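You operate a simulated robot arm through the tools that you are given. There is no shell and no other tool. Be economical: measure what you need, move in short steps, check, and stop when the job is done.

You are at the controls of a simulated robot arm. One attempt, no reset.

TASK
Close the open pot and turn it in under the clear hood.
Fine: free the turntable, turn it one seat either way and lock it again.
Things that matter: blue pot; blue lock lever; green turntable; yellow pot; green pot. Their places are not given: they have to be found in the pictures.

Only the result counts: the job must be done as asked and must still hold three seconds after the hand-in. Knocking over, shifting, dropping, spilling or breaking anything else fails it.

THE ROBOT
A 7-joint arm with a two-finger parallel gripper, fixed in place. Base frame: the origin is at the foot of the arm, x ahead of it, y to its left, z up; the work surface is at about z = 2. Lengths are in cm, angles in rad, forces in N, time in s.
With the tool pointing down near the work surface it reaches from about 22 to 62 cm from the base axis. Its first joint turns from -1.152 to 1.152 rad. Payload 2.6 kg.
Tool frame: the origin (TCP) lies between the finger pads and is the grasp point; the fingertips stand 3 cm ahead of it; z points along the fingers, y is the line along which they close. The gripper opens to 9.4 cm. The fingers are 2.8 cm wide and 1 cm thick; the gripper's body (5 by 9.6 cm) begins 5.5 cm behind the TCP.
Orientation is that of the tool frame in the base frame, as [roll, pitch, yaw] about the fixed x, y, z axes, in that order (R = Rz(yaw) Ry(pitch) Rx(roll)). With the fingers straight down and closing along the base's y, the tool's x points along the base's -x, its y along +y and its z along -z.

THE INTERFACE
- The arm moves only by the tool drive_tool. Its argument "plan" is a list of rows, each a list of 7 numbers: the finger opening in cm, from 0 to 9.4, then the shift along the tool's x, y, z in cm, then the turn, a rotation vector about the tool's x, y, z in rad. In form: [[claw, x, y, z, wx, wy, wz], ...]. A call has 1 to 12 rows; each row is the pose to reach, as a shift and turn from the pose commanded when the call began, along the tool's axes at that moment. A row lasts 0.2 s, in which the tool goes at most 5 cm and 0.15 rad; a call with a longer step from one row to the next is refused whole, and so is a gripper value outside its range. A pose out of reach is approached as far as the arm can. The call stops where the force on the tool passes 40 N (or 10 N more than at its start, if that is more) or the arm is blocked; 0.2 s more then pass. Each finger travels about 7.2 cm/s and halts on what it meets, pressing with about 24 N; the grip force reading is that of the motor and also rises with nothing between the fingers. The clock runs only during rows and for 0.2 s after the last one: add rows that repeat a pose to give the fingers time. It gives the time, the measured TCP pose, the force on the tool (base axes), the opening and the grip force at its end, in the units of the frame above (readings bear some noise).
- Cameras (640 x 400 px; columns grow to the right, rows downward): "scene" is fixed at [1.54, 41.49, 58.29]; the picture's right is [-0.92, -0.39, 0.00], its down [-0.15, 0.34, -0.93] and it looks along [0.36, -0.85, -0.37] (base axes); focal length 332 px, centre (320, 200). "wrist" rides on the gripper at [-3.7, 0, -5.8] in the tool frame; the picture's right is [0.00, -1.00, 0.00], its down [0.97, 0.00, -0.24] and it looks along [0.24, 0.00, 0.97] (tool axes); focal length 218 px, centre (320, 200).
- capture(camera): a new picture of that camera. No time passes.
- point_at(camera, pixels): for up to 12 pixels [column, row] of the newest picture of that camera ("zoom" is the newest enlarged one), the place [x, y, z] in the base frame of the surface seen there, good to about 0.3 cm. No time passes.
- inspect(camera, box): a new picture of the part [left, top, right, bottom] of that camera's present view, enlarged. No time passes.
- job_done(): hands the job in; it is judged then, once.

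Keep the steps short. Do not move on a guess: measure, check each grasp and each placing, and mend mistakes. In all there are 80 turns and 46 pictures (those below and enlarged ones count). Leave the gripper open and the arm clear of the work at the hand-in unless told otherwise, and finish with a single line.

The tools are called after ">>>" by a JSON object that holds its "method" and its "body". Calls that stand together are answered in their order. drive_tool: Moves the arm, as the interface text tells. Its arguments: {"type":"object","properties":{"plan":{"type":"array"}},"required":["plan"]} The other tools are called the same way: capture (camera) takes a picture; point_at (camera, pixels) gives the place of the surface under pixels of a picture; inspect (camera, box) takes an enlarged picture of a part of a camera's view; job_done () hands the job in.

At the start:

```text
t: 0.0
position: [18.58, -22.98, 44.35]
orientation: [3.141, -0.001, -3.141]
wrist_force: [-0.3, 0.3, -0.7]
opening: 9.42
finger_force: 0.1
```

scene: 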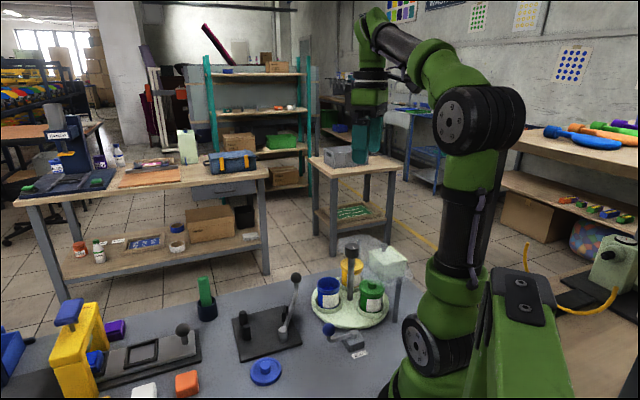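
wrist: 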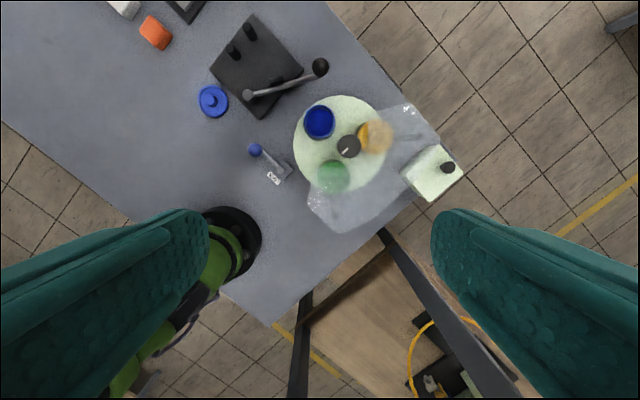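

I see a turntable with three pots, a blue lid on the bench, and a small lever with a blue knob. I'll enlarge both views.

>>> {"method": "inspect", "body": {"camera": "scene", "box": [230, 230, 430, 390]}}

>>> {"method": "inspect", "body": {"camera": "wrist", "box": [180, 70, 480, 250]}}

```text
2.50 times, centred on (330, 310) of scene
```

zoom: 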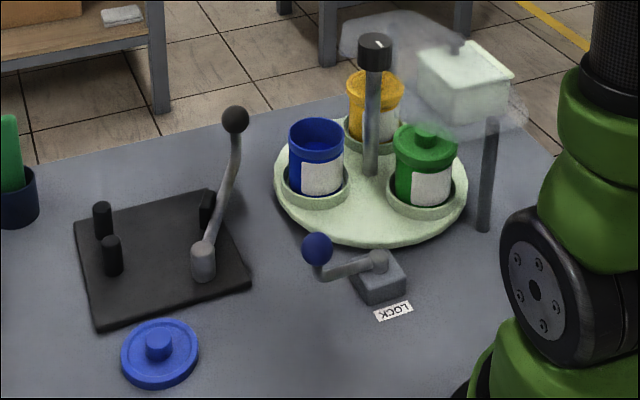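

```text
2.13 times, centred on (330, 160) of wrist
```

zoom: 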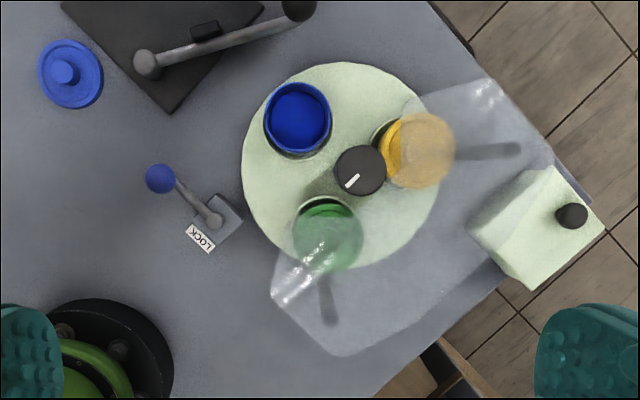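

I'll measure the main points in this wrist zoom.

>>> {"method": "point_at", "body": {"camera": "zoom", "pixels": [[65, 72], [85, 95], [297, 120], [272, 105], [323, 105], [360, 170], [160, 178], [213, 220], [228, 212], [328, 235], [418, 150], [260, 200]]}}

>>> {"method": "inspect", "body": {"camera": "scene", "box": [300, 230, 420, 305]}}

>>> {"method": "inspect", "body": {"camera": "scene", "box": [300, 295, 396, 365]}}

```text
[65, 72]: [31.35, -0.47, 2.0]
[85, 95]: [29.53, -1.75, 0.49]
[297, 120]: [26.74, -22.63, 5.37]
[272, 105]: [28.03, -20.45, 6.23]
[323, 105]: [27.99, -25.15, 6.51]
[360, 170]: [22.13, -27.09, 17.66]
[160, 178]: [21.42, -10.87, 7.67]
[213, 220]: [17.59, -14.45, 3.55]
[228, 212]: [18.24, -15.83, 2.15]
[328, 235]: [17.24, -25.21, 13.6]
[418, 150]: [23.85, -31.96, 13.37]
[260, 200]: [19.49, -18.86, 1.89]
```

```text
5.33 times, centred on (360, 268) of scene
```

zoom: 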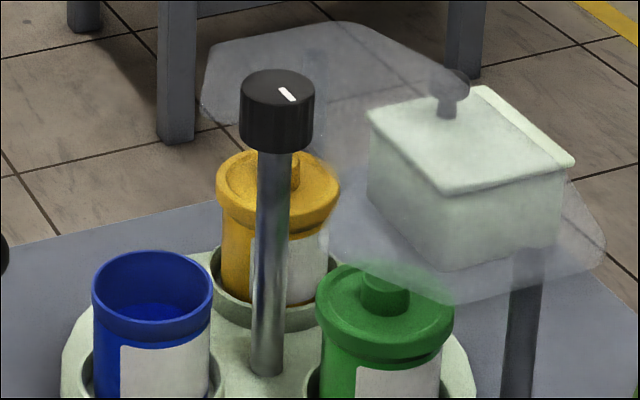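

```text
5.71 times, centred on (348, 330) of scene
```

zoom: 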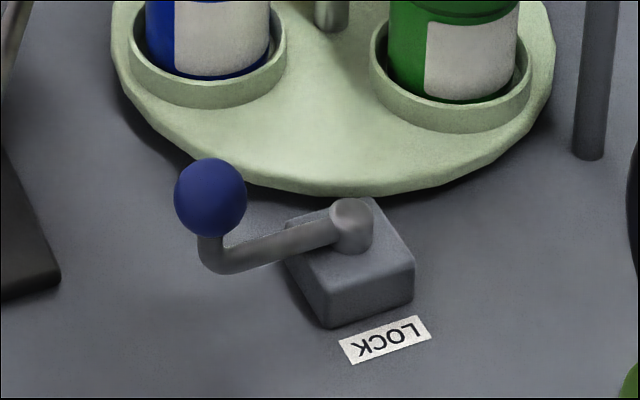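

Heights near the lid look odd, so I'll measure again from the scene camera.

>>> {"method": "inspect", "body": {"camera": "scene", "box": [230, 330, 310, 390]}}

>>> {"method": "point_at", "body": {"camera": "wrist", "pixels": [[212, 101], [205, 110], [222, 112], [200, 92], [180, 120], [240, 130], [300, 170], [320, 122], [320, 106], [335, 122], [348, 146], [254, 149]]}}

>>> {"method": "point_at", "body": {"camera": "scene", "pixels": [[265, 366], [265, 362], [252, 372], [278, 372], [265, 382], [325, 328], [380, 334], [328, 282], [328, 302], [351, 246], [345, 320], [290, 370]]}}

```text
6.67 times, centred on (270, 360) of scene
```

zoom: 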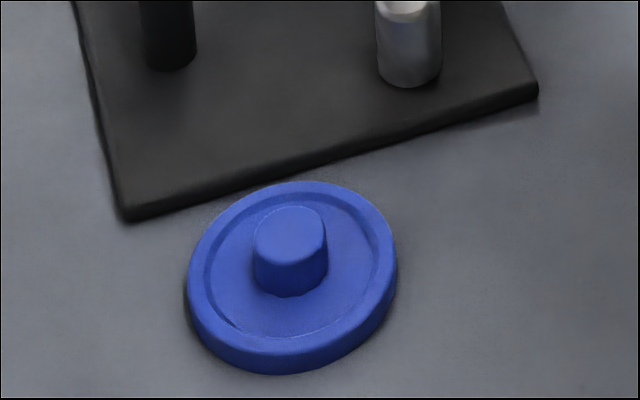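

```text
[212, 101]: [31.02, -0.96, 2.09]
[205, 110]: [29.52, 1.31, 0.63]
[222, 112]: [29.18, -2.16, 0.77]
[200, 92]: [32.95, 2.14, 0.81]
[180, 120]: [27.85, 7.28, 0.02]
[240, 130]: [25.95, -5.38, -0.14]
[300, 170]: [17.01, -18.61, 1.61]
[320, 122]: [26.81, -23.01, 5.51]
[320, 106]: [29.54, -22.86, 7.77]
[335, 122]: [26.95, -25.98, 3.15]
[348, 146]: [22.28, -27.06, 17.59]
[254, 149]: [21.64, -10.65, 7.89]
```

```text
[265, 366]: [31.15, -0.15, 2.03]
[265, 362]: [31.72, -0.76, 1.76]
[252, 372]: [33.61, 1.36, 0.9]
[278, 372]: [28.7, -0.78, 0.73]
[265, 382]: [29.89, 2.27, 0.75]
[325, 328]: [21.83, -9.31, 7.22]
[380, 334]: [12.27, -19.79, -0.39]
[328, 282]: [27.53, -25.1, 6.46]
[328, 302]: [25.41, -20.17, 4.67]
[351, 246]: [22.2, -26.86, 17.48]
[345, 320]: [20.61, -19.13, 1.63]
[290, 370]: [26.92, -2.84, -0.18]
```

The bench is at z≈0 here, and the lid is centred near (31.1,-0.4) with its knob top at about 2.1. Before descending I'll check the tall lever beside it, the hood and the pot rim.

>>> {"method": "point_at", "body": {"camera": "wrist", "pixels": [[248, 95], [284, 82], [320, 67], [235, 52], [251, 30], [308, 195], [410, 105], [445, 167], [385, 115], [345, 180], [330, 98], [332, 230]]}}

>>> {"method": "drive_tool", "body": {"plan": [[9.4, -2, 4, 1, 0, 0, 0], [9.4, -4, 8, 3, 0, 0, 0], [9.4, -6, 12, 5, 0, 0, 0], [9.4, -8, 15.5, 7.5, 0, 0, 0], [5, -10, 18.5, 10.5, 0, 0, 0], [4, -11.5, 21, 14.5, 0, 0, 0], [4, -12.5, 22.6, 19, 0, 0, 0], [4, -12.5, 22.6, 19, 0, 0, 0]]}}

>>> {"method": "capture", "body": {"camera": "wrist"}}

```text
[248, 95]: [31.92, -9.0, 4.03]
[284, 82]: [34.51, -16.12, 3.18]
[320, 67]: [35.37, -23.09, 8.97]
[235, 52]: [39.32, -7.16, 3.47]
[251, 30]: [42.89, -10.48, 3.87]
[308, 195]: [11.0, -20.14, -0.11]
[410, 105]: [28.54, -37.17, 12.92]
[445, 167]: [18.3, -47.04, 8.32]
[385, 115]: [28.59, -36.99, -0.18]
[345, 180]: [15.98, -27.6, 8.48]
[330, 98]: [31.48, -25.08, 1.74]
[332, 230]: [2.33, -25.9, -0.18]
```

```text
t: 1.8
position: [30.87, -0.15, 25.22]
orientation: [-3.141, 0.0, -3.141]
wrist_force: [0.5, -0.2, -0.5]
opening: 3.99
finger_force: 0.0
```

```text
38 pictures are left
```

wrist: 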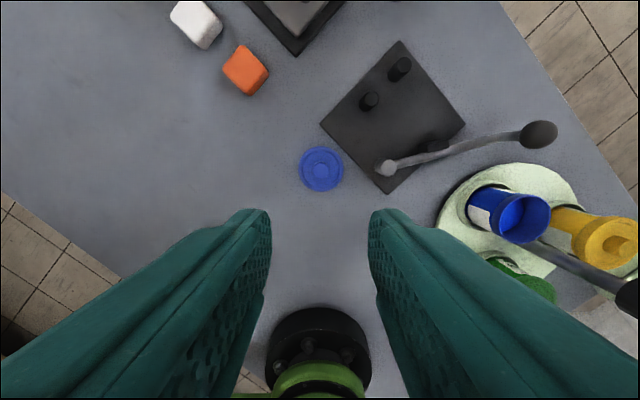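

>>> {"method": "point_at", "body": {"camera": "wrist", "pixels": [[321, 170], [321, 173], [302, 170], [341, 170], [321, 150], [321, 189], [470, 212], [548, 212], [510, 240], [510, 195]]}}

>>> {"method": "inspect", "body": {"camera": "wrist", "box": [285, 140, 357, 200]}}

```text
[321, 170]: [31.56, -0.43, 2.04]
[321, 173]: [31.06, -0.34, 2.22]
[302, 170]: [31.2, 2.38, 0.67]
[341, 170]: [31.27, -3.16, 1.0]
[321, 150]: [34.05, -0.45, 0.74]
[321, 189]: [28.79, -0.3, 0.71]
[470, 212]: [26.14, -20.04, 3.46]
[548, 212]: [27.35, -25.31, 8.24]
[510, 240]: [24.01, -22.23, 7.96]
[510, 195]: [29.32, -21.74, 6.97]
```

```text
6.67 times, centred on (321, 170) of wrist
```

zoom: 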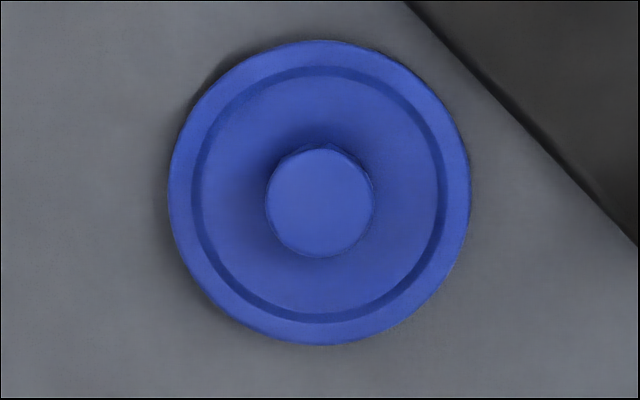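

The lid centre is (31.45,-0.40). I'll descend until the fingertips are level with its knob, with the fingers 4 cm apart.

>>> {"method": "drive_tool", "body": {"plan": [[4, -0.58, -0.25, 4.5, 0, 0, 0], [4, -0.58, -0.25, 9, 0, 0, 0], [4, -0.58, -0.25, 13, 0, 0, 0], [4, -0.58, -0.25, 16, 0, 0, 0], [4, -0.58, -0.25, 18.5, 0, 0, 0], [4, -0.58, -0.25, 20, 0, 0, 0], [4, -0.58, -0.25, 20.8, 0, 0, 0], [4, -0.58, -0.25, 21.0, 0, 0, 0], [4, -0.58, -0.25, 21.0, 0, 0, 0]]}}

>>> {"method": "capture", "body": {"camera": "wrist"}}

```text
t: 3.8
position: [31.69, -0.46, 4.32]
orientation: [3.141, -0.001, 3.142]
wrist_force: [0.9, 0.2, 0.5]
opening: 3.99
finger_force: 0.1
```

```text
36 pictures are left
```

wrist: 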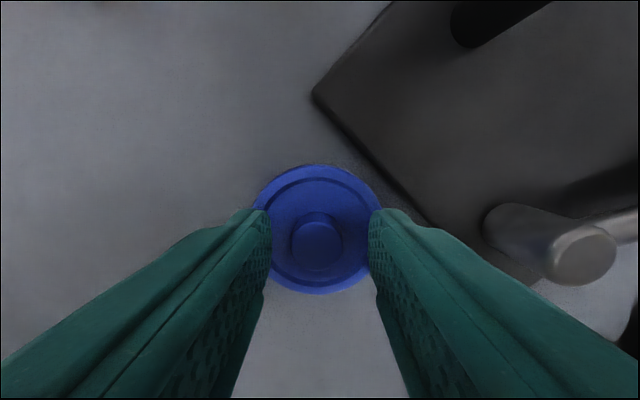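

The knob at (316,243) lies centred between the fingers. I'll go down a touch more and close.

>>> {"method": "drive_tool", "body": {"plan": [[4, 0, 0, 0.2, 0, 0, 0], [1, 0, 0, 0.2, 0, 0, 0], [0.5, 0, 0, 0.2, 0, 0, 0], [0.5, 0, 0, 0.2, 0, 0, 0]]}}

>>> {"method": "drive_tool", "body": {"plan": [[0.5, 0, 0, -1, 0, 0, 0], [0.5, 0, 0, -3, 0, 0, 0], [0.5, 0, 0, -6, 0, 0, 0], [0.5, 0, 0, -10, 0, 0, 0], [0.5, 0, 0, -15, 0, 0, 0], [0.5, 0, 0, -15, 0, 0, 0]]}}

>>> {"method": "capture", "body": {"camera": "wrist"}}

```text
t: 4.8
position: [31.71, -0.55, 4.11]
orientation: [-3.141, 0.003, -3.141]
wrist_force: [0.3, -0.4, -0.2]
opening: 1.93
finger_force: 24.2
```

```text
t: 6.2
position: [31.7, -0.56, 19.2]
orientation: [3.141, -0.001, -3.139]
wrist_force: [-0.6, 0.0, -0.8]
opening: 1.92
finger_force: 24.0
```

```text
35 pictures are left
```

wrist: 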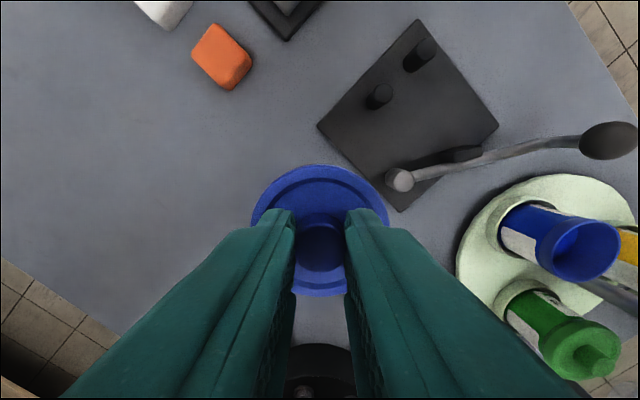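

The lid is held and centred. Next I'll measure the blue pot's rim.

>>> {"method": "inspect", "body": {"camera": "wrist", "box": [480, 170, 640, 270]}}

>>> {"method": "inspect", "body": {"camera": "scene", "box": [300, 260, 360, 315]}}

```text
4.00 times, centred on (560, 220) of wrist
```

zoom: 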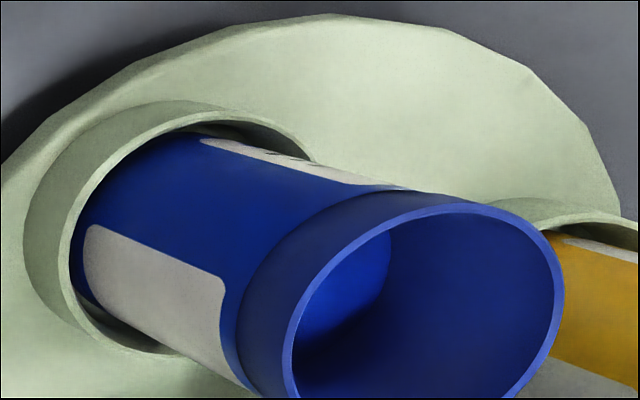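

```text
7.27 times, centred on (330, 288) of scene
```

zoom: 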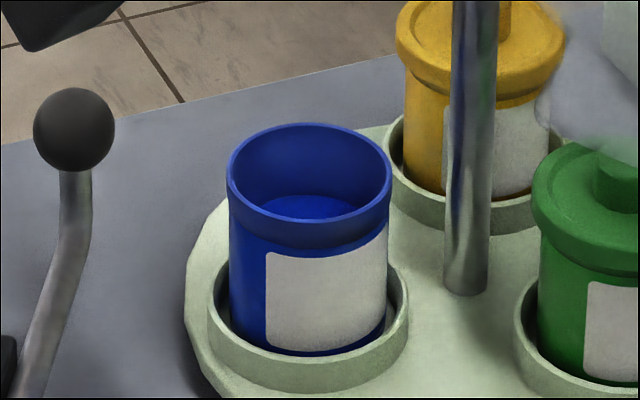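

>>> {"method": "point_at", "body": {"camera": "zoom", "pixels": [[231, 175], [389, 182], [290, 217], [330, 217], [305, 127], [360, 140], [250, 145], [260, 204], [370, 205], [320, 210], [310, 360], [310, 205]]}}

>>> {"method": "point_at", "body": {"camera": "wrist", "pixels": [[588, 221], [620, 246], [537, 260], [555, 237], [583, 280], [610, 225], [605, 272], [550, 273], [570, 226], [617, 258]]}}

```text
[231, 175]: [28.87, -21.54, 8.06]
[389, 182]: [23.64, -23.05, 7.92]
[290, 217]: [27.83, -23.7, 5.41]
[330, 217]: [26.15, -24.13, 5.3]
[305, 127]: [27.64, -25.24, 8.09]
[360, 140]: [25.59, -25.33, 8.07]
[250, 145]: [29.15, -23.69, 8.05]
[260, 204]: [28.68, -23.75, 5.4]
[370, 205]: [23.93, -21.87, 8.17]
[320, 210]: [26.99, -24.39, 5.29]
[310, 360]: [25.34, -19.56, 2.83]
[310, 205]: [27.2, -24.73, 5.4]
```

```text
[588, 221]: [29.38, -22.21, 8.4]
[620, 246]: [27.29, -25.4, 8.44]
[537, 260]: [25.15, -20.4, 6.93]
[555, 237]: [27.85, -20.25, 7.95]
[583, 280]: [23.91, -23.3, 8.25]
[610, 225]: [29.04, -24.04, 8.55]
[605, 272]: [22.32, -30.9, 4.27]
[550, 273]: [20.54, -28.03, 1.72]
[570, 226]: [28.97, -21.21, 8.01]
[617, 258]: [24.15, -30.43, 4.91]
```

The rim circle is centred at about (26.5,-22.7) with r≈2.8 and its top at z≈8.1. I'll carry the lid above it at a safe height and turn the hand so that its narrow side faces the centre post.

>>> {"method": "drive_tool", "body": {"plan": [[0.5, 0.5, -2, -3, 0, 0, -0.1], [0.5, 1.2, -5, -4.8, 0, 0, -0.24], [0.5, 2, -9, -4.8, 0, 0, -0.38], [0.5, 3, -13, -4.8, 0, 0, -0.52], [0.5, 4, -17, -4.8, 0, 0, -0.65], [0.5, 4.8, -20.5, -4.8, 0, 0, -0.785], [0.5, 5.2, -22.14, -4.8, 0, 0, -0.785], [0.5, 5.2, -22.14, -4.8, 0, 0, -0.785]]}}

>>> {"method": "capture", "body": {"camera": "wrist"}}

>>> {"method": "capture", "body": {"camera": "scene"}}

```text
t: 8.0
position: [26.48, -22.56, 24.02]
orientation: [-3.141, 0.0, -2.355]
wrist_force: [-0.2, 0.0, -0.2]
opening: 1.92
finger_force: 24.3
```

```text
32 pictures are left
```

wrist: 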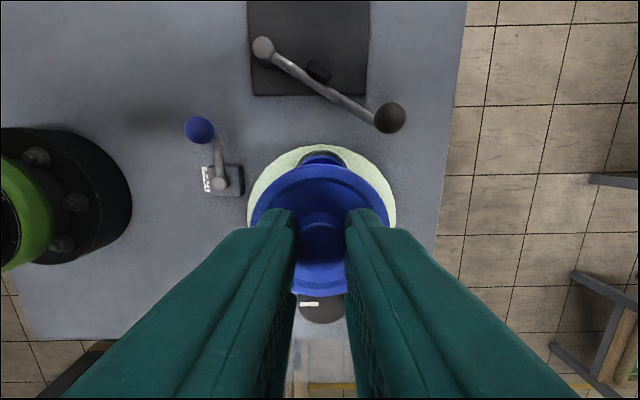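

```text
31 pictures are left
```

scene: 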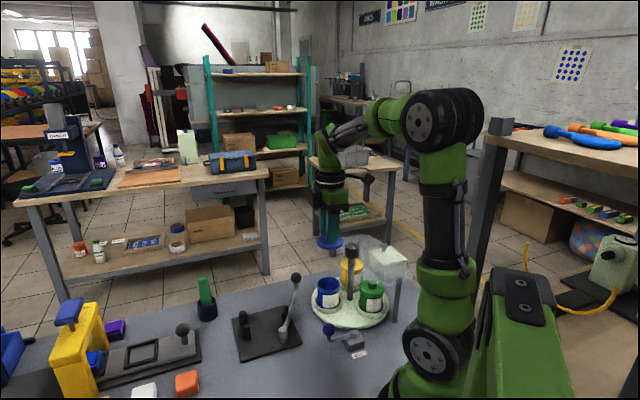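

I'm aligned. I'll go down to about 2 cm above the rim and check.

>>> {"method": "drive_tool", "body": {"plan": [[0.5, 0, 0, 3, 0, 0, 0], [0.5, 0, 0, 6, 0, 0, 0], [0.5, 0, 0, 8.5, 0, 0, 0], [0.5, 0, 0, 10, 0, 0, 0], [0.5, 0, 0, 10, 0, 0, 0]]}}

>>> {"method": "inspect", "body": {"camera": "scene", "box": [285, 230, 365, 310]}}

>>> {"method": "capture", "body": {"camera": "wrist"}}

```text
t: 9.2
position: [26.55, -22.74, 13.87]
orientation: [-3.141, 0.001, -2.356]
wrist_force: [0.0, 0.3, -1.0]
opening: 1.93
finger_force: 23.8
```

```text
5.00 times, centred on (325, 270) of scene
```

zoom: 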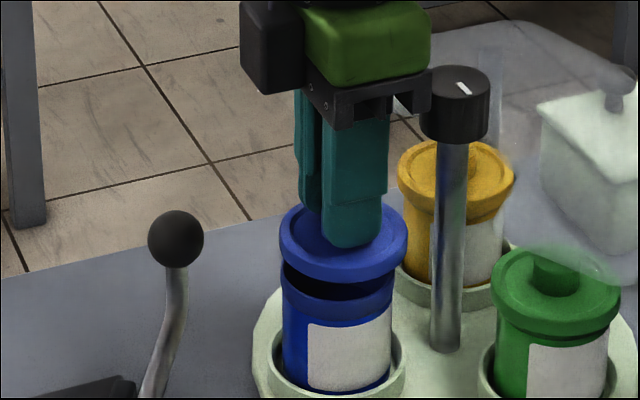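

```text
29 pictures are left
```

wrist: 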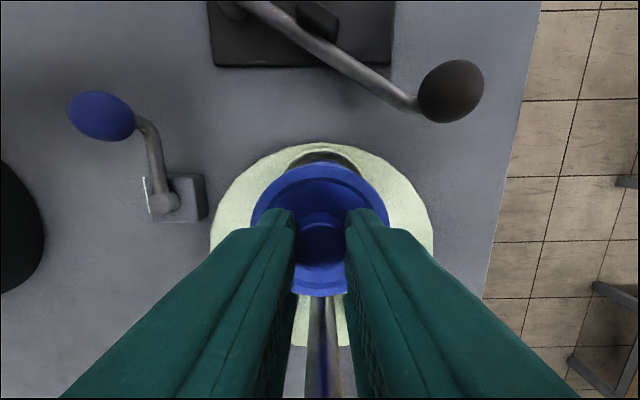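

>>> {"method": "inspect", "body": {"camera": "scene", "box": [314, 265, 374, 312]}}

```text
8.51 times, centred on (344, 288) of scene
```

zoom: 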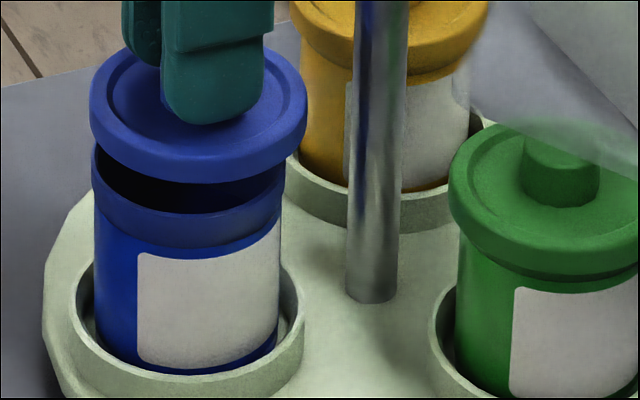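

>>> {"method": "inspect", "body": {"camera": "wrist", "box": [240, 130, 400, 230]}}

```text
4.00 times, centred on (320, 180) of wrist
```

zoom: 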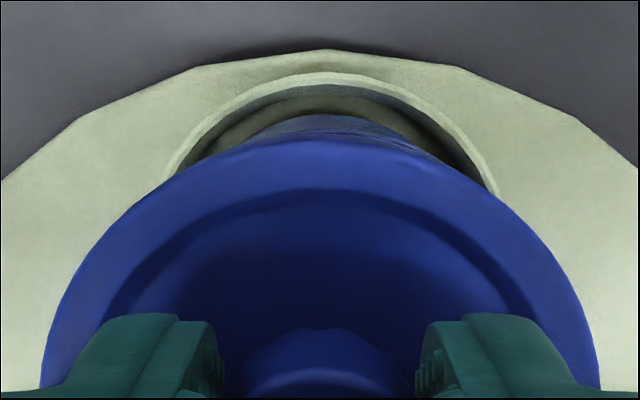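

The lid sits about 0.2 cm off in both directions: scene columns show lid centre 198 vs rim 188, and wrist shows seat 332 vs lid 320. I'll correct that, then lower to just above the rim.

>>> {"method": "drive_tool", "body": {"plan": [[0.5, -0.2, -0.23, 0, 0, 0, 0], [0.5, -0.2, -0.23, 0.5, 0, 0, 0], [0.5, -0.2, -0.23, 1.0, 0, 0, 0], [0.5, -0.2, -0.23, 1.0, 0, 0, 0]]}}

>>> {"method": "inspect", "body": {"camera": "scene", "box": [304, 265, 364, 312]}}

```text
t: 10.2
position: [26.81, -22.74, 12.88]
orientation: [3.141, 0.0, -2.357]
wrist_force: [0.0, 0.9, 0.6]
opening: 1.93
finger_force: 24.6
```

```text
8.51 times, centred on (334, 288) of scene
```

zoom: 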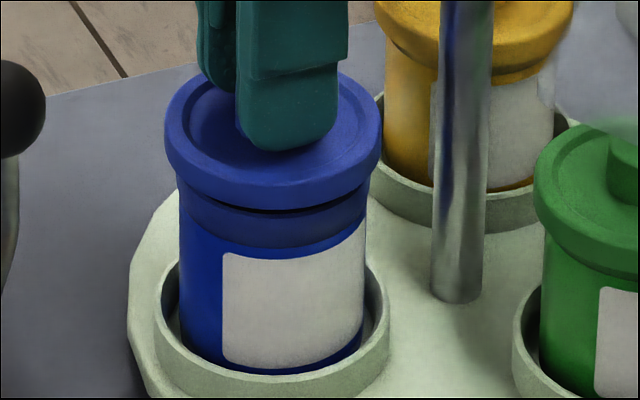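

It's centred now (273 vs 273.5). Lowering gently.

>>> {"method": "drive_tool", "body": {"plan": [[0.5, 0, 0, 0.2, 0, 0, 0], [0.5, 0, 0, 0.4, 0, 0, 0], [0.5, 0, 0, 0.6, 0, 0, 0], [0.5, 0, 0, 0.6, 0, 0, 0]]}}

>>> {"method": "inspect", "body": {"camera": "scene", "box": [304, 265, 364, 312]}}

```text
t: 11.2
position: [26.74, -22.71, 12.23]
orientation: [-3.141, 0.001, -2.356]
wrist_force: [-0.1, 0.6, 0.1]
opening: 1.95
finger_force: 24.0
```

```text
8.51 times, centred on (334, 288) of scene
```

zoom: 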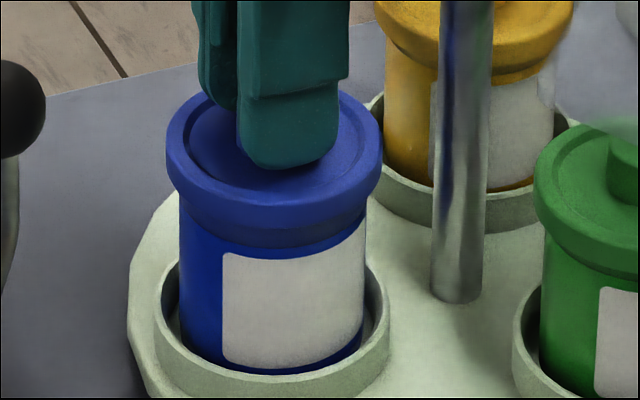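

>>> {"method": "drive_tool", "body": {"plan": [[0.5, 0, 0, 0.1, 0, 0, 0], [0.5, 0, 0, 0.2, 0, 0, 0], [0.5, 0, 0, 0.3, 0, 0, 0]]}}

```text
t: 12.0
position: [26.84, -22.71, 12.03]
orientation: [3.141, 0.001, -2.355]
wrist_force: [-1.1, 0.3, -0.1]
opening: 1.95
finger_force: 24.7
```

>>> {"method": "drive_tool", "body": {"plan": [[0.5, 0, 0, 0.1, 0, 0, 0], [0.5, 0, 0, 0.2, 0, 0, 0]]}}

>>> {"method": "inspect", "body": {"camera": "scene", "box": [304, 265, 384, 315]}}

```text
t: 12.6
position: [26.81, -22.73, 11.76]
orientation: [-3.139, 0.001, -2.357]
wrist_force: [-5.3, 6.8, 22.5]
opening: 1.94
finger_force: 23.7
```

```text
8.00 times, centred on (344, 290) of scene
```

zoom: 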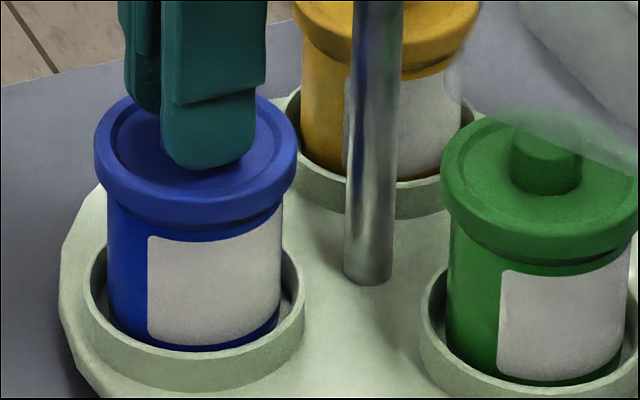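

There's 22 N of contact and the lid sits as on the green pot. I'll ease the push, open slightly and rise.

>>> {"method": "drive_tool", "body": {"plan": [[0.5, 0, 0, -0.1, 0, 0, 0], [3.4, 0, 0, -0.1, 0, 0, 0], [3.4, 0, 0, -0.1, 0, 0, 0], [3.4, 0, 0, -0.6, 0, 0, 0], [3.4, 0, 0, -2, 0, 0, 0], [3.4, 0, 0, -5, 0, 0, 0], [3.4, 0, 0, -9, 0, 0, 0], [3.4, 0, 0, -13, 0, 0, 0], [3.4, 0, 0, -13, 0, 0, 0]]}}

>>> {"method": "inspect", "body": {"camera": "scene", "box": [304, 250, 404, 315]}}

>>> {"method": "capture", "body": {"camera": "wrist"}}

```text
t: 14.6
position: [26.64, -22.8, 24.71]
orientation: [3.141, 0.0, -2.358]
wrist_force: [-0.4, -0.4, 0.0]
opening: 3.39
finger_force: 0.1
```

```text
6.15 times, centred on (354, 282) of scene
```

zoom: 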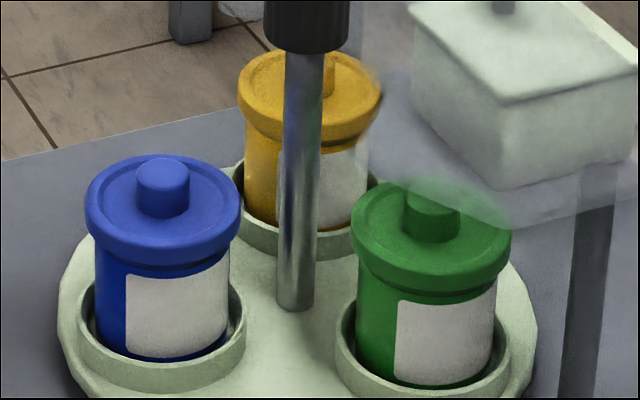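

```text
22 pictures are left
```

wrist: 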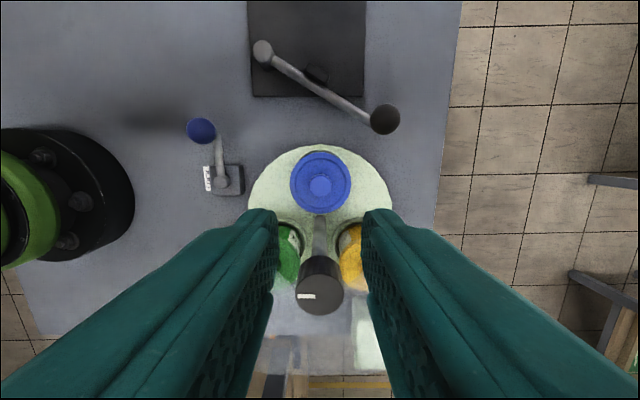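

The lid is seated. Now the lock lever: I'll measure its ball, hub and the turntable edges.

>>> {"method": "inspect", "body": {"camera": "wrist", "box": [170, 100, 270, 205]}}

>>> {"method": "point_at", "body": {"camera": "wrist", "pixels": [[201, 130], [192, 130], [211, 130], [219, 155], [223, 181], [238, 181], [207, 180], [320, 285], [320, 300], [252, 190], [388, 190], [320, 150]]}}

```text
3.81 times, centred on (220, 152) of wrist
```

zoom: 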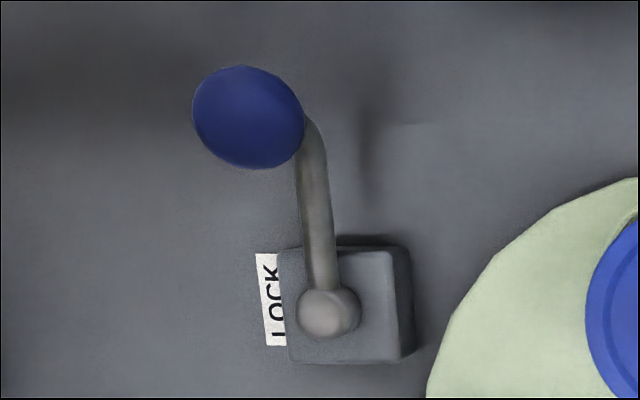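

```text
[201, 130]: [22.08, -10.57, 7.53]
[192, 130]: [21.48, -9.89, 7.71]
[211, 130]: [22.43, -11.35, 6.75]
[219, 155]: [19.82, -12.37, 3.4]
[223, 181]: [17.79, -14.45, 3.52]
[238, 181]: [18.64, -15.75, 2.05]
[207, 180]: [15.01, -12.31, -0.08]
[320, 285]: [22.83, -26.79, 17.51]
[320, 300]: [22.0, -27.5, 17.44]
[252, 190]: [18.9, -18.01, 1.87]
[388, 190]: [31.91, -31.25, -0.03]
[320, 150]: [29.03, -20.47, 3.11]
```

The ball centre is about (21.65,-10.25,6.5) and the hub about (17.7,-14.4). The fingers already close along the lever's tangent. I'll move over the ball and then down around it.

>>> {"method": "drive_tool", "body": {"plan": [[5, -1.5, 3.5, 0, 0, 0, 0], [5, -3, 7, 0.5, 0, 0, 0], [5, -4.5, 10.5, 2, 0, 0, 0], [5, -5.34, 12.4, 5, 0, 0, 0], [5, -5.34, 12.4, 9, 0, 0, 0], [5, -5.34, 12.4, 12, 0, 0, 0], [5, -5.34, 12.4, 12, 0, 0, 0]]}}

>>> {"method": "capture", "body": {"camera": "wrist"}}

```text
t: 16.2
position: [21.61, -9.98, 12.71]
orientation: [-3.142, 0.001, -2.357]
wrist_force: [0.7, -0.8, -0.2]
opening: 4.99
finger_force: 0.1
```

```text
20 pictures are left
```

wrist: 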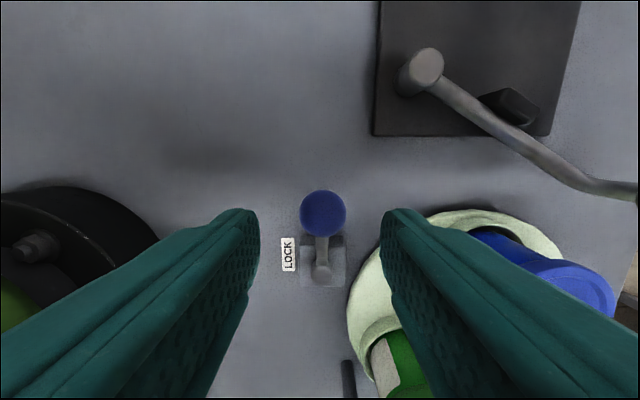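

The ball is at (323,212), almost centred, and the lever lies along tool x with a radius of about 5.7 cm. I'll lower and close on the ball.

>>> {"method": "drive_tool", "body": {"plan": [[5, 0, -0.17, 2, 0, 0, 0], [5, 0, -0.17, 3.6, 0, 0, 0], [5, 0, -0.17, 4.4, 0, 0, 0], [5, 0, -0.17, 4.4, 0, 0, 0], [2, 0, -0.17, 4.4, 0, 0, 0], [2, 0, -0.17, 4.4, 0, 0, 0], [2, 0, -0.17, 4.4, 0, 0, 0]]}}

```text
t: 17.8
position: [21.83, -10.31, 8.59]
orientation: [3.139, -0.001, -2.357]
wrist_force: [1.9, 0.6, -5.8]
opening: 2.66
finger_force: 45.1
```

The ball is gripped at 2.66 cm. I'll test a small swing toward the turntable (φ=+0.15) and read the force.

>>> {"method": "drive_tool", "body": {"plan": [[2, 0.016, -0.43, 0, 0, 0, 0.075], [2, 0.064, -0.85, 0, 0, 0, 0.15], [2, 0.064, -0.85, 0, 0, 0, 0.15]]}}

```text
t: 18.6
position: [22.5, -10.95, 8.47]
orientation: [3.141, 0.002, -2.508]
wrist_force: [-0.7, -1.0, 5.7]
opening: 2.67
finger_force: 44.9
```

It moves freely that way, with little force. I'll continue the arc in steps.

>>> {"method": "drive_tool", "body": {"plan": [[2, 0.057, -0.805, 0, 0, 0, 0.14], [2, 0.222, -1.575, 0, 0, 0, 0.28], [2, 0.495, -2.324, 0, 0, 0, 0.42], [2, 0.868, -3.027, 0, 0, 0, 0.56], [2, 0.868, -3.027, 0, 0, 0, 0.56]]}}

>>> {"method": "capture", "body": {"camera": "wrist"}}

```text
t: 19.8
position: [23.64, -13.92, 8.46]
orientation: [-3.141, 0.001, -3.069]
wrist_force: [-7.7, -2.4, 27.1]
opening: 2.68
finger_force: 45.0
```

```text
19 pictures are left
```

wrist: 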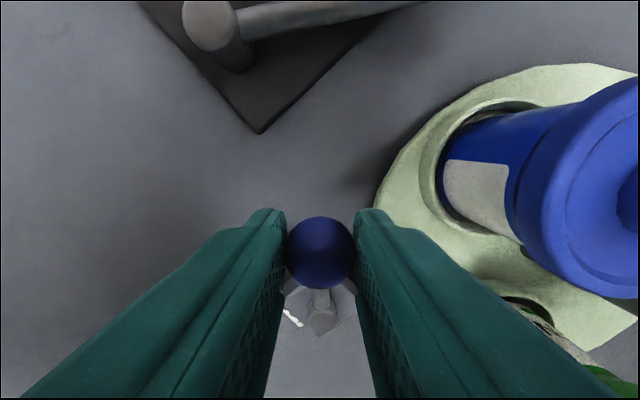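

There's 27 N of vertical load from grip constraint. I'll open briefly to relieve it and look at where the lever stays.

>>> {"method": "drive_tool", "body": {"plan": [[4.2, 0, 0, 0, 0, 0, 0], [4.2, 0, 0, 0, 0, 0, 0], [4.2, 0, 0, 0, 0, 0, 0]]}}

>>> {"method": "capture", "body": {"camera": "wrist"}}

>>> {"method": "inspect", "body": {"camera": "scene", "box": [300, 285, 396, 360]}}

```text
t: 20.6
position: [23.49, -14.0, 8.47]
orientation: [-3.14, -0.001, -3.065]
wrist_force: [0.7, -0.5, 0.9]
opening: 4.19
finger_force: 0.1
```

```text
18 pictures are left
```

wrist: 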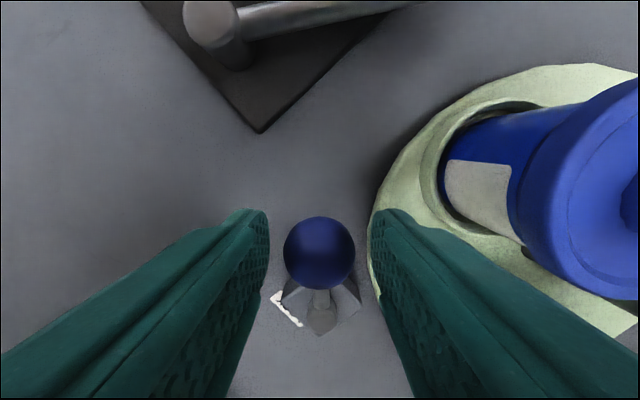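

```text
5.33 times, centred on (348, 322) of scene
```

zoom: 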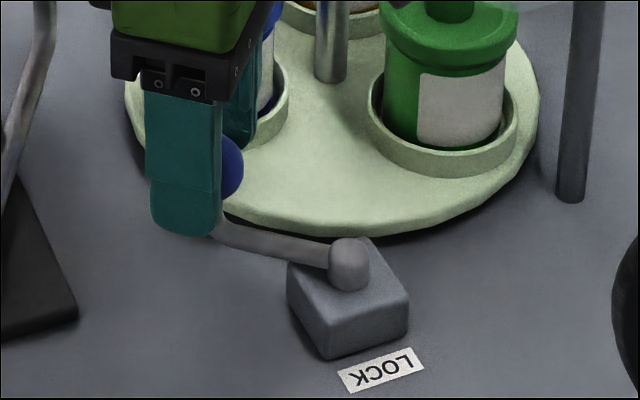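

The lever stays where I left it, and R is nearer 5.4 cm. I'll re-grip 0.25 cm toward the hub and keep swinging, watching the force.

>>> {"method": "drive_tool", "body": {"plan": [[4.2, 0.25, 0, 0, 0, 0, 0], [2, 0.25, 0, 0, 0, 0, 0], [2, 0.25, 0, 0, 0, 0, 0], [2, 0.303, -0.754, 0, 0, 0, 0.14], [2, 0.46, -1.49, 0, 0, 0, 0.28], [2, 0.717, -2.2, 0, 0, 0, 0.42], [2, 0.717, -2.2, 0, 0, 0, 0.42]]}}

>>> {"method": "inspect", "body": {"camera": "scene", "box": [300, 255, 396, 360]}}

```text
t: 22.0
position: [23.27, -15.07, 8.3]
orientation: [3.125, -0.011, 2.857]
wrist_force: [0.1, 9.4, 6.1]
opening: 2.65
finger_force: 45.0
stopped in row 6: the force on the tool passed its limit (the readings are from after the stop); the commanded pose is now the measured one
```

```text
3.81 times, centred on (348, 308) of scene
```

zoom: 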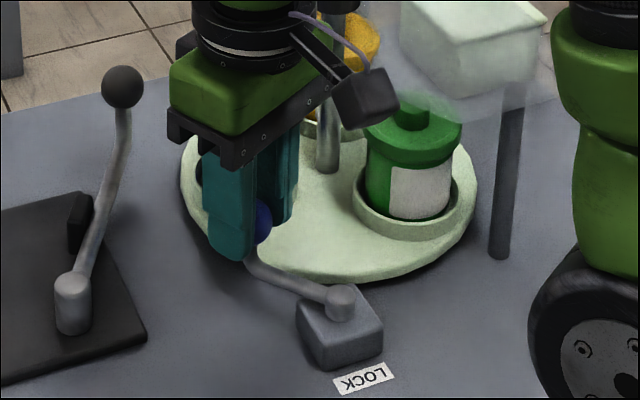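

An end stop was reached at roughly 55–60° of throw. I'll release, rise, and check the position.

>>> {"method": "drive_tool", "body": {"plan": [[4.4, 0, 0, 0, 0, 0, 0], [4.4, 0, 0, 0, 0, 0, 0], [4.4, 0, 0, -1.5, 0, 0, 0], [4.4, 0, 0, -5, 0, 0, 0], [4.4, 0, 0, -9, 0, 0, 0], [4.4, 0, 0, -13, 0, 0, 0], [4.4, 0, 0, -17, 0, 0, 0], [4.4, 0, 0, -20, 0, 0, 0], [4.4, 0, 0, -20, 0, 0, 0]]}}

>>> {"method": "capture", "body": {"camera": "wrist"}}

```text
t: 24.0
position: [23.35, -15.51, 28.64]
orientation: [3.129, -0.01, 2.855]
wrist_force: [0.5, 0.6, -0.1]
opening: 4.39
finger_force: 0.0
```

```text
15 pictures are left
```

wrist: 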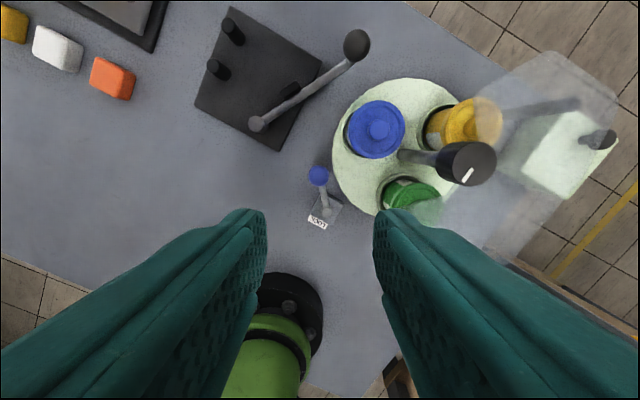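

>>> {"method": "point_at", "body": {"camera": "wrist", "pixels": [[318, 174], [327, 210], [460, 162], [445, 160], [478, 160], [462, 148], [462, 177], [468, 175], [376, 130], [334, 195], [430, 205], [500, 100]]}}

>>> {"method": "inspect", "body": {"camera": "wrist", "box": [300, 70, 540, 230]}}

```text
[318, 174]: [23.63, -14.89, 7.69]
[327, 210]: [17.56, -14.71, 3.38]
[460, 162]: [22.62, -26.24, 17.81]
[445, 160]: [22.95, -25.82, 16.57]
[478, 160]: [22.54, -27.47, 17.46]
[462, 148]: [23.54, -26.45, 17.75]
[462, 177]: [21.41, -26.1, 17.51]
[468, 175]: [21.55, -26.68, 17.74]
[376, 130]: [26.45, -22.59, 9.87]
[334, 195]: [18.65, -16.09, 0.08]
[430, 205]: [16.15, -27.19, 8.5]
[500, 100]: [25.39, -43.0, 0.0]
```

```text
2.50 times, centred on (420, 150) of wrist
```

zoom: 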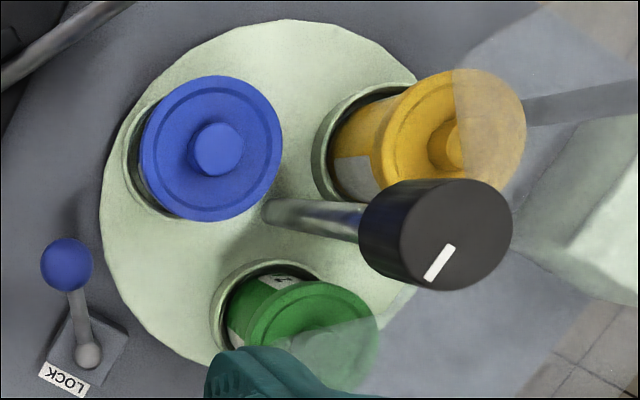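

>>> {"method": "point_at", "body": {"camera": "wrist", "pixels": [[474, 164], [471, 164], [477, 164], [474, 146], [474, 181], [494, 164], [455, 164], [474, 150], [474, 178]]}}

```text
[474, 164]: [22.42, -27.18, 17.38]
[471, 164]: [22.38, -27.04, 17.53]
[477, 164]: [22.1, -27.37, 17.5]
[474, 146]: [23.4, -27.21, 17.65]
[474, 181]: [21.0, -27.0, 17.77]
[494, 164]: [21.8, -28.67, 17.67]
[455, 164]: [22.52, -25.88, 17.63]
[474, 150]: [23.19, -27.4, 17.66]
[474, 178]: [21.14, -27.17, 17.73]
```

The knob axis is at (22.2,-27.2), diameter about 3 cm, top 17.6. I'll move above it, level the tool and pre-turn the hand so a 120° twist fits.

>>> {"method": "drive_tool", "body": {"plan": [[6, -0.6, -3, 0, 0.006, -0.005, -0.12], [6, -1.2, -6, 1, 0.0126, -0.01, -0.24], [6, -1.8, -9, 3, 0.0126, -0.01, -0.36], [6, -2.205, -11.54, 5.5, 0.0126, -0.01, -0.445], [6, -2.205, -11.54, 6.6, 0.0126, -0.01, -0.445], [6, -2.205, -11.54, 6.6, 0.0126, -0.01, -0.445]]}}

>>> {"method": "capture", "body": {"camera": "wrist"}}

```text
t: 25.4
position: [22.19, -27.22, 21.59]
orientation: [3.139, 0.005, -2.985]
wrist_force: [0.5, 0.5, -0.1]
opening: 6.0
finger_force: 0.0
```

```text
13 pictures are left
```

wrist: 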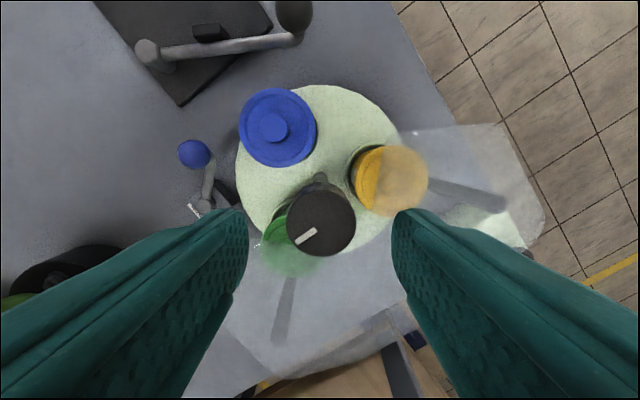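

Knob at (321,223) is centred. Descending 2.9 cm and closing on it.

>>> {"method": "drive_tool", "body": {"plan": [[6, 0, 0, 1.5, 0, 0, 0], [6, 0, 0, 2.9, 0, 0, 0], [6, 0, 0, 2.9, 0, 0, 0], [3, 0, 0, 2.9, 0, 0, 0], [2, 0, 0, 2.9, 0, 0, 0], [2, 0, 0, 2.9, 0, 0, 0]]}}

>>> {"method": "drive_tool", "body": {"plan": [[2, 0, 0, 0, 0, 0, 0.05], [2, 0, 0, 0, 0, 0, 0.1], [2, 0, 0, 0, 0, 0, 0.15], [2, 0, 0, 0, 0, 0, 0.15]]}}

>>> {"method": "inspect", "body": {"camera": "scene", "box": [290, 230, 420, 340]}}

```text
t: 26.8
position: [22.31, -27.27, 18.7]
orientation: [3.14, 0.004, -2.983]
wrist_force: [5.5, -12.8, -9.7]
opening: 3.29
finger_force: 44.6
```

```text
t: 27.8
position: [22.1, -27.16, 18.68]
orientation: [-3.139, 0.006, -3.133]
wrist_force: [9.9, -20.1, -4.2]
opening: 3.32
finger_force: 44.7
```

```text
3.64 times, centred on (355, 285) of scene
```

zoom: 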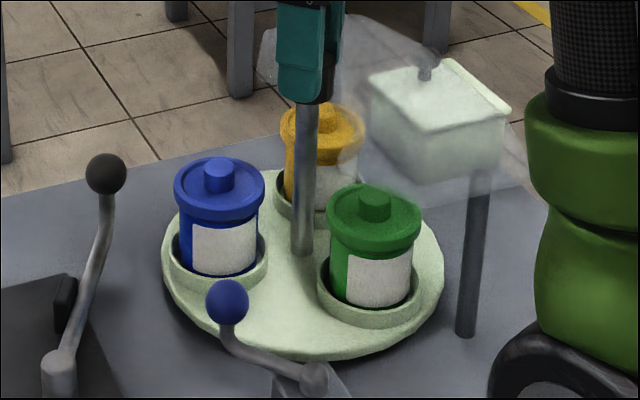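

The turntable turned with the knob (yellow moved right, green left), so it is free. Side force shows a slight off-centre grip, so I'll shift 0.1 cm and continue the twist.

>>> {"method": "drive_tool", "body": {"plan": [[2, -0.05, -0.12, 0, 0, 0, 0.12], [2, -0.05, -0.12, 0, 0, 0, 0.25], [2, -0.05, -0.12, 0, 0, 0, 0.38], [2, -0.05, -0.12, 0, 0, 0, 0.51], [2, -0.05, -0.12, 0, 0, 0, 0.64], [2, -0.05, -0.12, 0, 0, 0, 0.77], [2, -0.05, -0.12, 0, 0, 0, 0.9], [2, -0.05, -0.12, 0, 0, 0, 0.9]]}}

```text
t: 29.6
position: [22.29, -27.2, 18.69]
orientation: [3.136, 0.002, 2.251]
wrist_force: [13.6, -6.9, 6.3]
opening: 3.33
finger_force: 44.8
```

Yaw is 2.251 and the target is about 1.206. Turning the rest.

>>> {"method": "drive_tool", "body": {"plan": [[2, 0, 0, 0, 0, 0, 0.13], [2, 0, 0, 0, 0, 0, 0.26], [2, 0, 0, 0, 0, 0, 0.39], [2, 0, 0, 0, 0, 0, 0.52], [2, 0, 0, 0, 0, 0, 0.65], [2, 0, 0, 0, 0, 0, 0.78], [2, 0, 0, 0, 0, 0, 0.91], [2, 0, 0, 0, 0, 0, 1.0], [2, 0, 0, 0, 0, 0, 1.045], [2, 0, 0, 0, 0, 0, 1.045]]}}

>>> {"method": "inspect", "body": {"camera": "scene", "box": [304, 250, 404, 315]}}

```text
t: 31.8
position: [22.33, -27.13, 18.67]
orientation: [3.135, -0.005, 1.205]
wrist_force: [19.8, -1.5, 12.3]
opening: 3.34
finger_force: 45.1
```

```text
6.15 times, centred on (354, 282) of scene
```

zoom: 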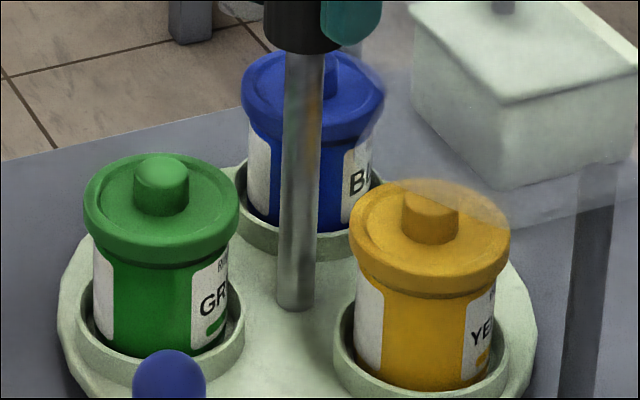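

Blue is now at the hooded back seat, and the seats match their earlier pixels within about 2 zoom px (roughly 0.01 rad past). I'll nudge back 0.012 rad, release and rise.

>>> {"method": "drive_tool", "body": {"plan": [[2, 0, 0, 0, 0, 0, -0.012], [2, 0, 0, 0, 0, 0, -0.012], [6, 0, 0, 0, 0, 0, -0.012], [6, 0, 0, 0, 0, 0, -0.012], [6, 0, 0, 0, 0, 0, -0.012], [6, 0, 0, -2, 0, 0, -0.012], [6, 0, 0, -5, 0, 0, -0.012], [6, 0, 0, -9, 0, 0, -0.012], [6, 0, 0, -9, 0, 0, -0.012]]}}

>>> {"method": "inspect", "body": {"camera": "scene", "box": [304, 250, 404, 315]}}

```text
t: 33.8
position: [22.19, -27.18, 27.79]
orientation: [3.138, -0.002, 1.216]
wrist_force: [0.7, -0.3, 0.7]
opening: 5.99
finger_force: 0.1
```

```text
6.15 times, centred on (354, 282) of scene
```

zoom: 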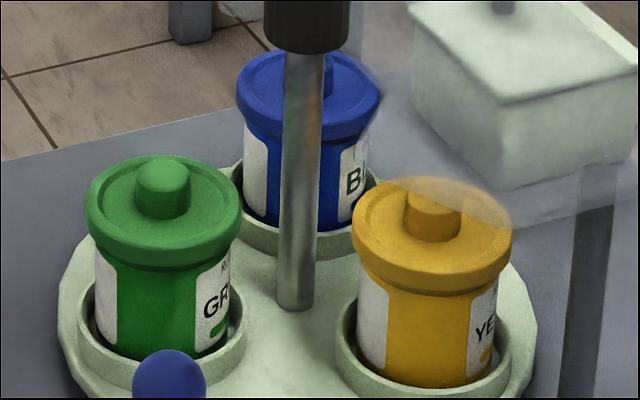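

The seats are within about 1° of nominal. Now I'll return to the lever, turning the hand back on the way at height.

>>> {"method": "drive_tool", "body": {"plan": [[5, 0, 0, 0, 0, 0, -0.14], [5, 0.5, -0.1, 0, 0, 0, -0.28], [5, 2, -0.5, 0, 0, 0, -0.42], [5, 4, -1, 0, 0, 0, -0.56], [5, 6, -1.5, 0, 0, 0, -0.7], [5, 8, -2, 0, 0, 0, -0.84], [5, 10, -2.6, 0, 0, 0, -0.98], [5, 11.95, -3.14, 1, 0, 0, -1.12], [5, 11.95, -3.14, 2, 0, 0, -1.26], [5, 11.95, -3.14, 4, 0, 0, -1.4], [5, 11.95, -3.14, 6, 0, 0, -1.54], [5, 11.95, -3.14, 8, 0, 0, -1.68]]}}

>>> {"method": "drive_tool", "body": {"plan": [[5, 0, 0, 2, 0, 0, -0.12], [5, 0, 0, 4, 0, 0, -0.245], [5, 0, 0, 6, 0, 0, -0.245], [5, 0, 0, 6, 0, 0, -0.245]]}}

>>> {"method": "capture", "body": {"camera": "wrist"}}

```text
t: 36.4
position: [23.32, -15.03, 19.65]
orientation: [3.137, 0.004, 2.897]
wrist_force: [0.4, -0.1, 0.1]
opening: 4.99
finger_force: 0.1
```

```text
t: 37.4
position: [23.28, -15.05, 13.49]
orientation: [3.138, 0.003, -3.141]
wrist_force: [-0.6, -0.5, 0.8]
opening: 5.01
finger_force: 0.1
```

```text
9 pictures are left
```

wrist: 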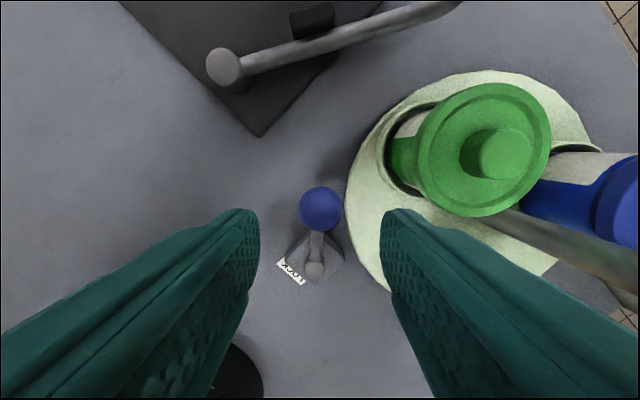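

The ball at (320,209) is centred. Descend, grip, then swing back along the arc toward the original position.

>>> {"method": "drive_tool", "body": {"plan": [[5, 0, 0, 2.5, 0, 0, 0], [5, 0, 0, 4.4, 0, 0, 0], [5, 0, 0, 5, 0, 0, 0], [5, 0, 0, 5, 0, 0, 0], [2, 0, 0, 5, 0, 0, 0], [2, 0, 0, 5, 0, 0, 0], [2, 0, 0, 5, 0, 0, 0]]}}

>>> {"method": "drive_tool", "body": {"plan": [[2, -0.014, 0.739, 0, 0, 0, -0.137], [2, 0.077, 1.489, 0, 0, 0, -0.277], [2, 0.271, 2.219, 0, 0, 0, -0.417], [2, 0.565, 2.915, 0, 0, 0, -0.557], [2, 0.565, 2.915, 0, 0, 0, -0.557]]}}

```text
t: 39.0
position: [23.29, -14.74, 8.58]
orientation: [3.138, 0.003, 3.141]
wrist_force: [2.1, -0.6, -7.2]
opening: 2.66
finger_force: 44.3
```

```text
t: 40.2
position: [22.79, -11.91, 8.78]
orientation: [3.141, 0.004, -2.58]
wrist_force: [-4.1, 4.5, -9.7]
opening: 2.67
finger_force: 45.2
```

Moving freely. Continuing slowly to the stop.

>>> {"method": "drive_tool", "body": {"plan": [[2, 0.08, 0.5, 0, 0, 0, -0.1], [2, 0.2, 1.0, 0, 0, 0, -0.2], [2, 0.35, 1.45, 0, 0, 0, -0.3], [2, 0.45, 1.7, 0, 0, 0, -0.35], [2, 0.55, 1.95, 0, 0, 0, -0.4], [2, 0.65, 2.2, 0, 0, 0, -0.45]]}}

>>> {"method": "inspect", "body": {"camera": "scene", "box": [290, 250, 410, 355]}}

```text
t: 41.6
position: [21.43, -10.42, 8.71]
orientation: [-3.133, 0.006, -2.133]
wrist_force: [30.6, 15.7, -2.0]
opening: 2.67
finger_force: 45.2
```

```text
3.81 times, centred on (350, 302) of scene
```

zoom: 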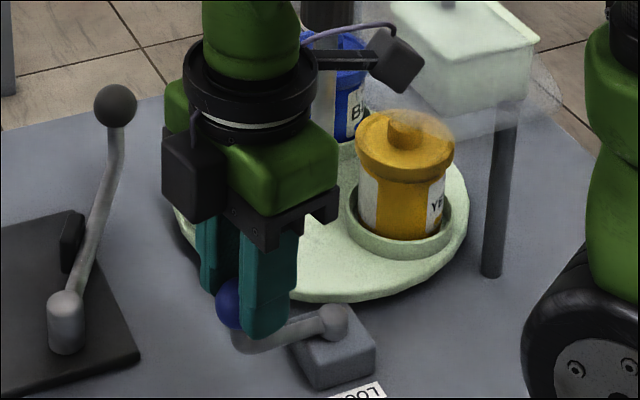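

The ball is at its original spot with 34 N of reaction: the lock stop. Release, rise, and verify.

>>> {"method": "drive_tool", "body": {"plan": [[4.6, 0, 0, 0, 0, 0, 0], [4.6, 0, 0, 0, 0, 0, 0], [4.6, 0, 0, -1.5, 0, 0, 0], [4.6, 0, 0, -5, 0, 0, 0], [4.6, 0, 0, -9, 0, 0, 0], [4.6, 0, 0, -13, 0, 0, 0], [4.6, 0, 0, -16, 0, 0, 0], [4.6, 0, 0, -16, 0, 0, 0]]}}

>>> {"method": "capture", "body": {"camera": "wrist"}}

>>> {"method": "inspect", "body": {"camera": "scene", "box": [300, 295, 396, 365]}}

```text
t: 43.4
position: [21.09, -10.39, 24.63]
orientation: [-3.141, 0.004, -2.133]
wrist_force: [0.4, -1.0, -0.6]
opening: 4.59
finger_force: 0.1
```

```text
7 pictures are left
```

wrist: 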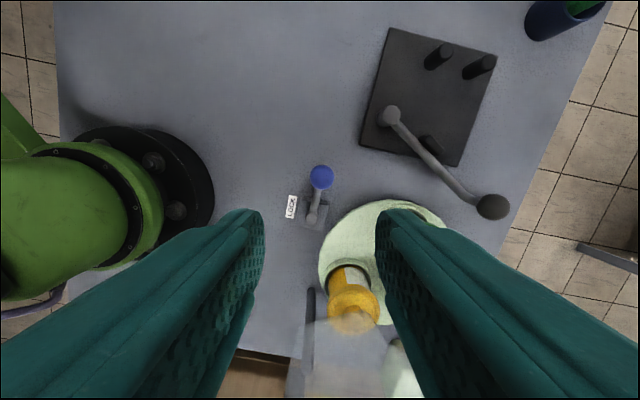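

```text
5.71 times, centred on (348, 330) of scene
```

zoom: 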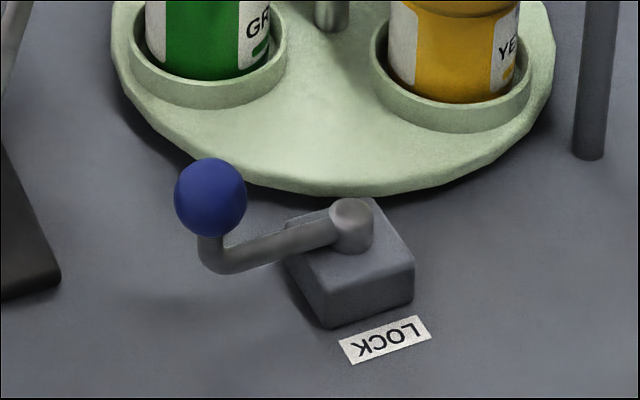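

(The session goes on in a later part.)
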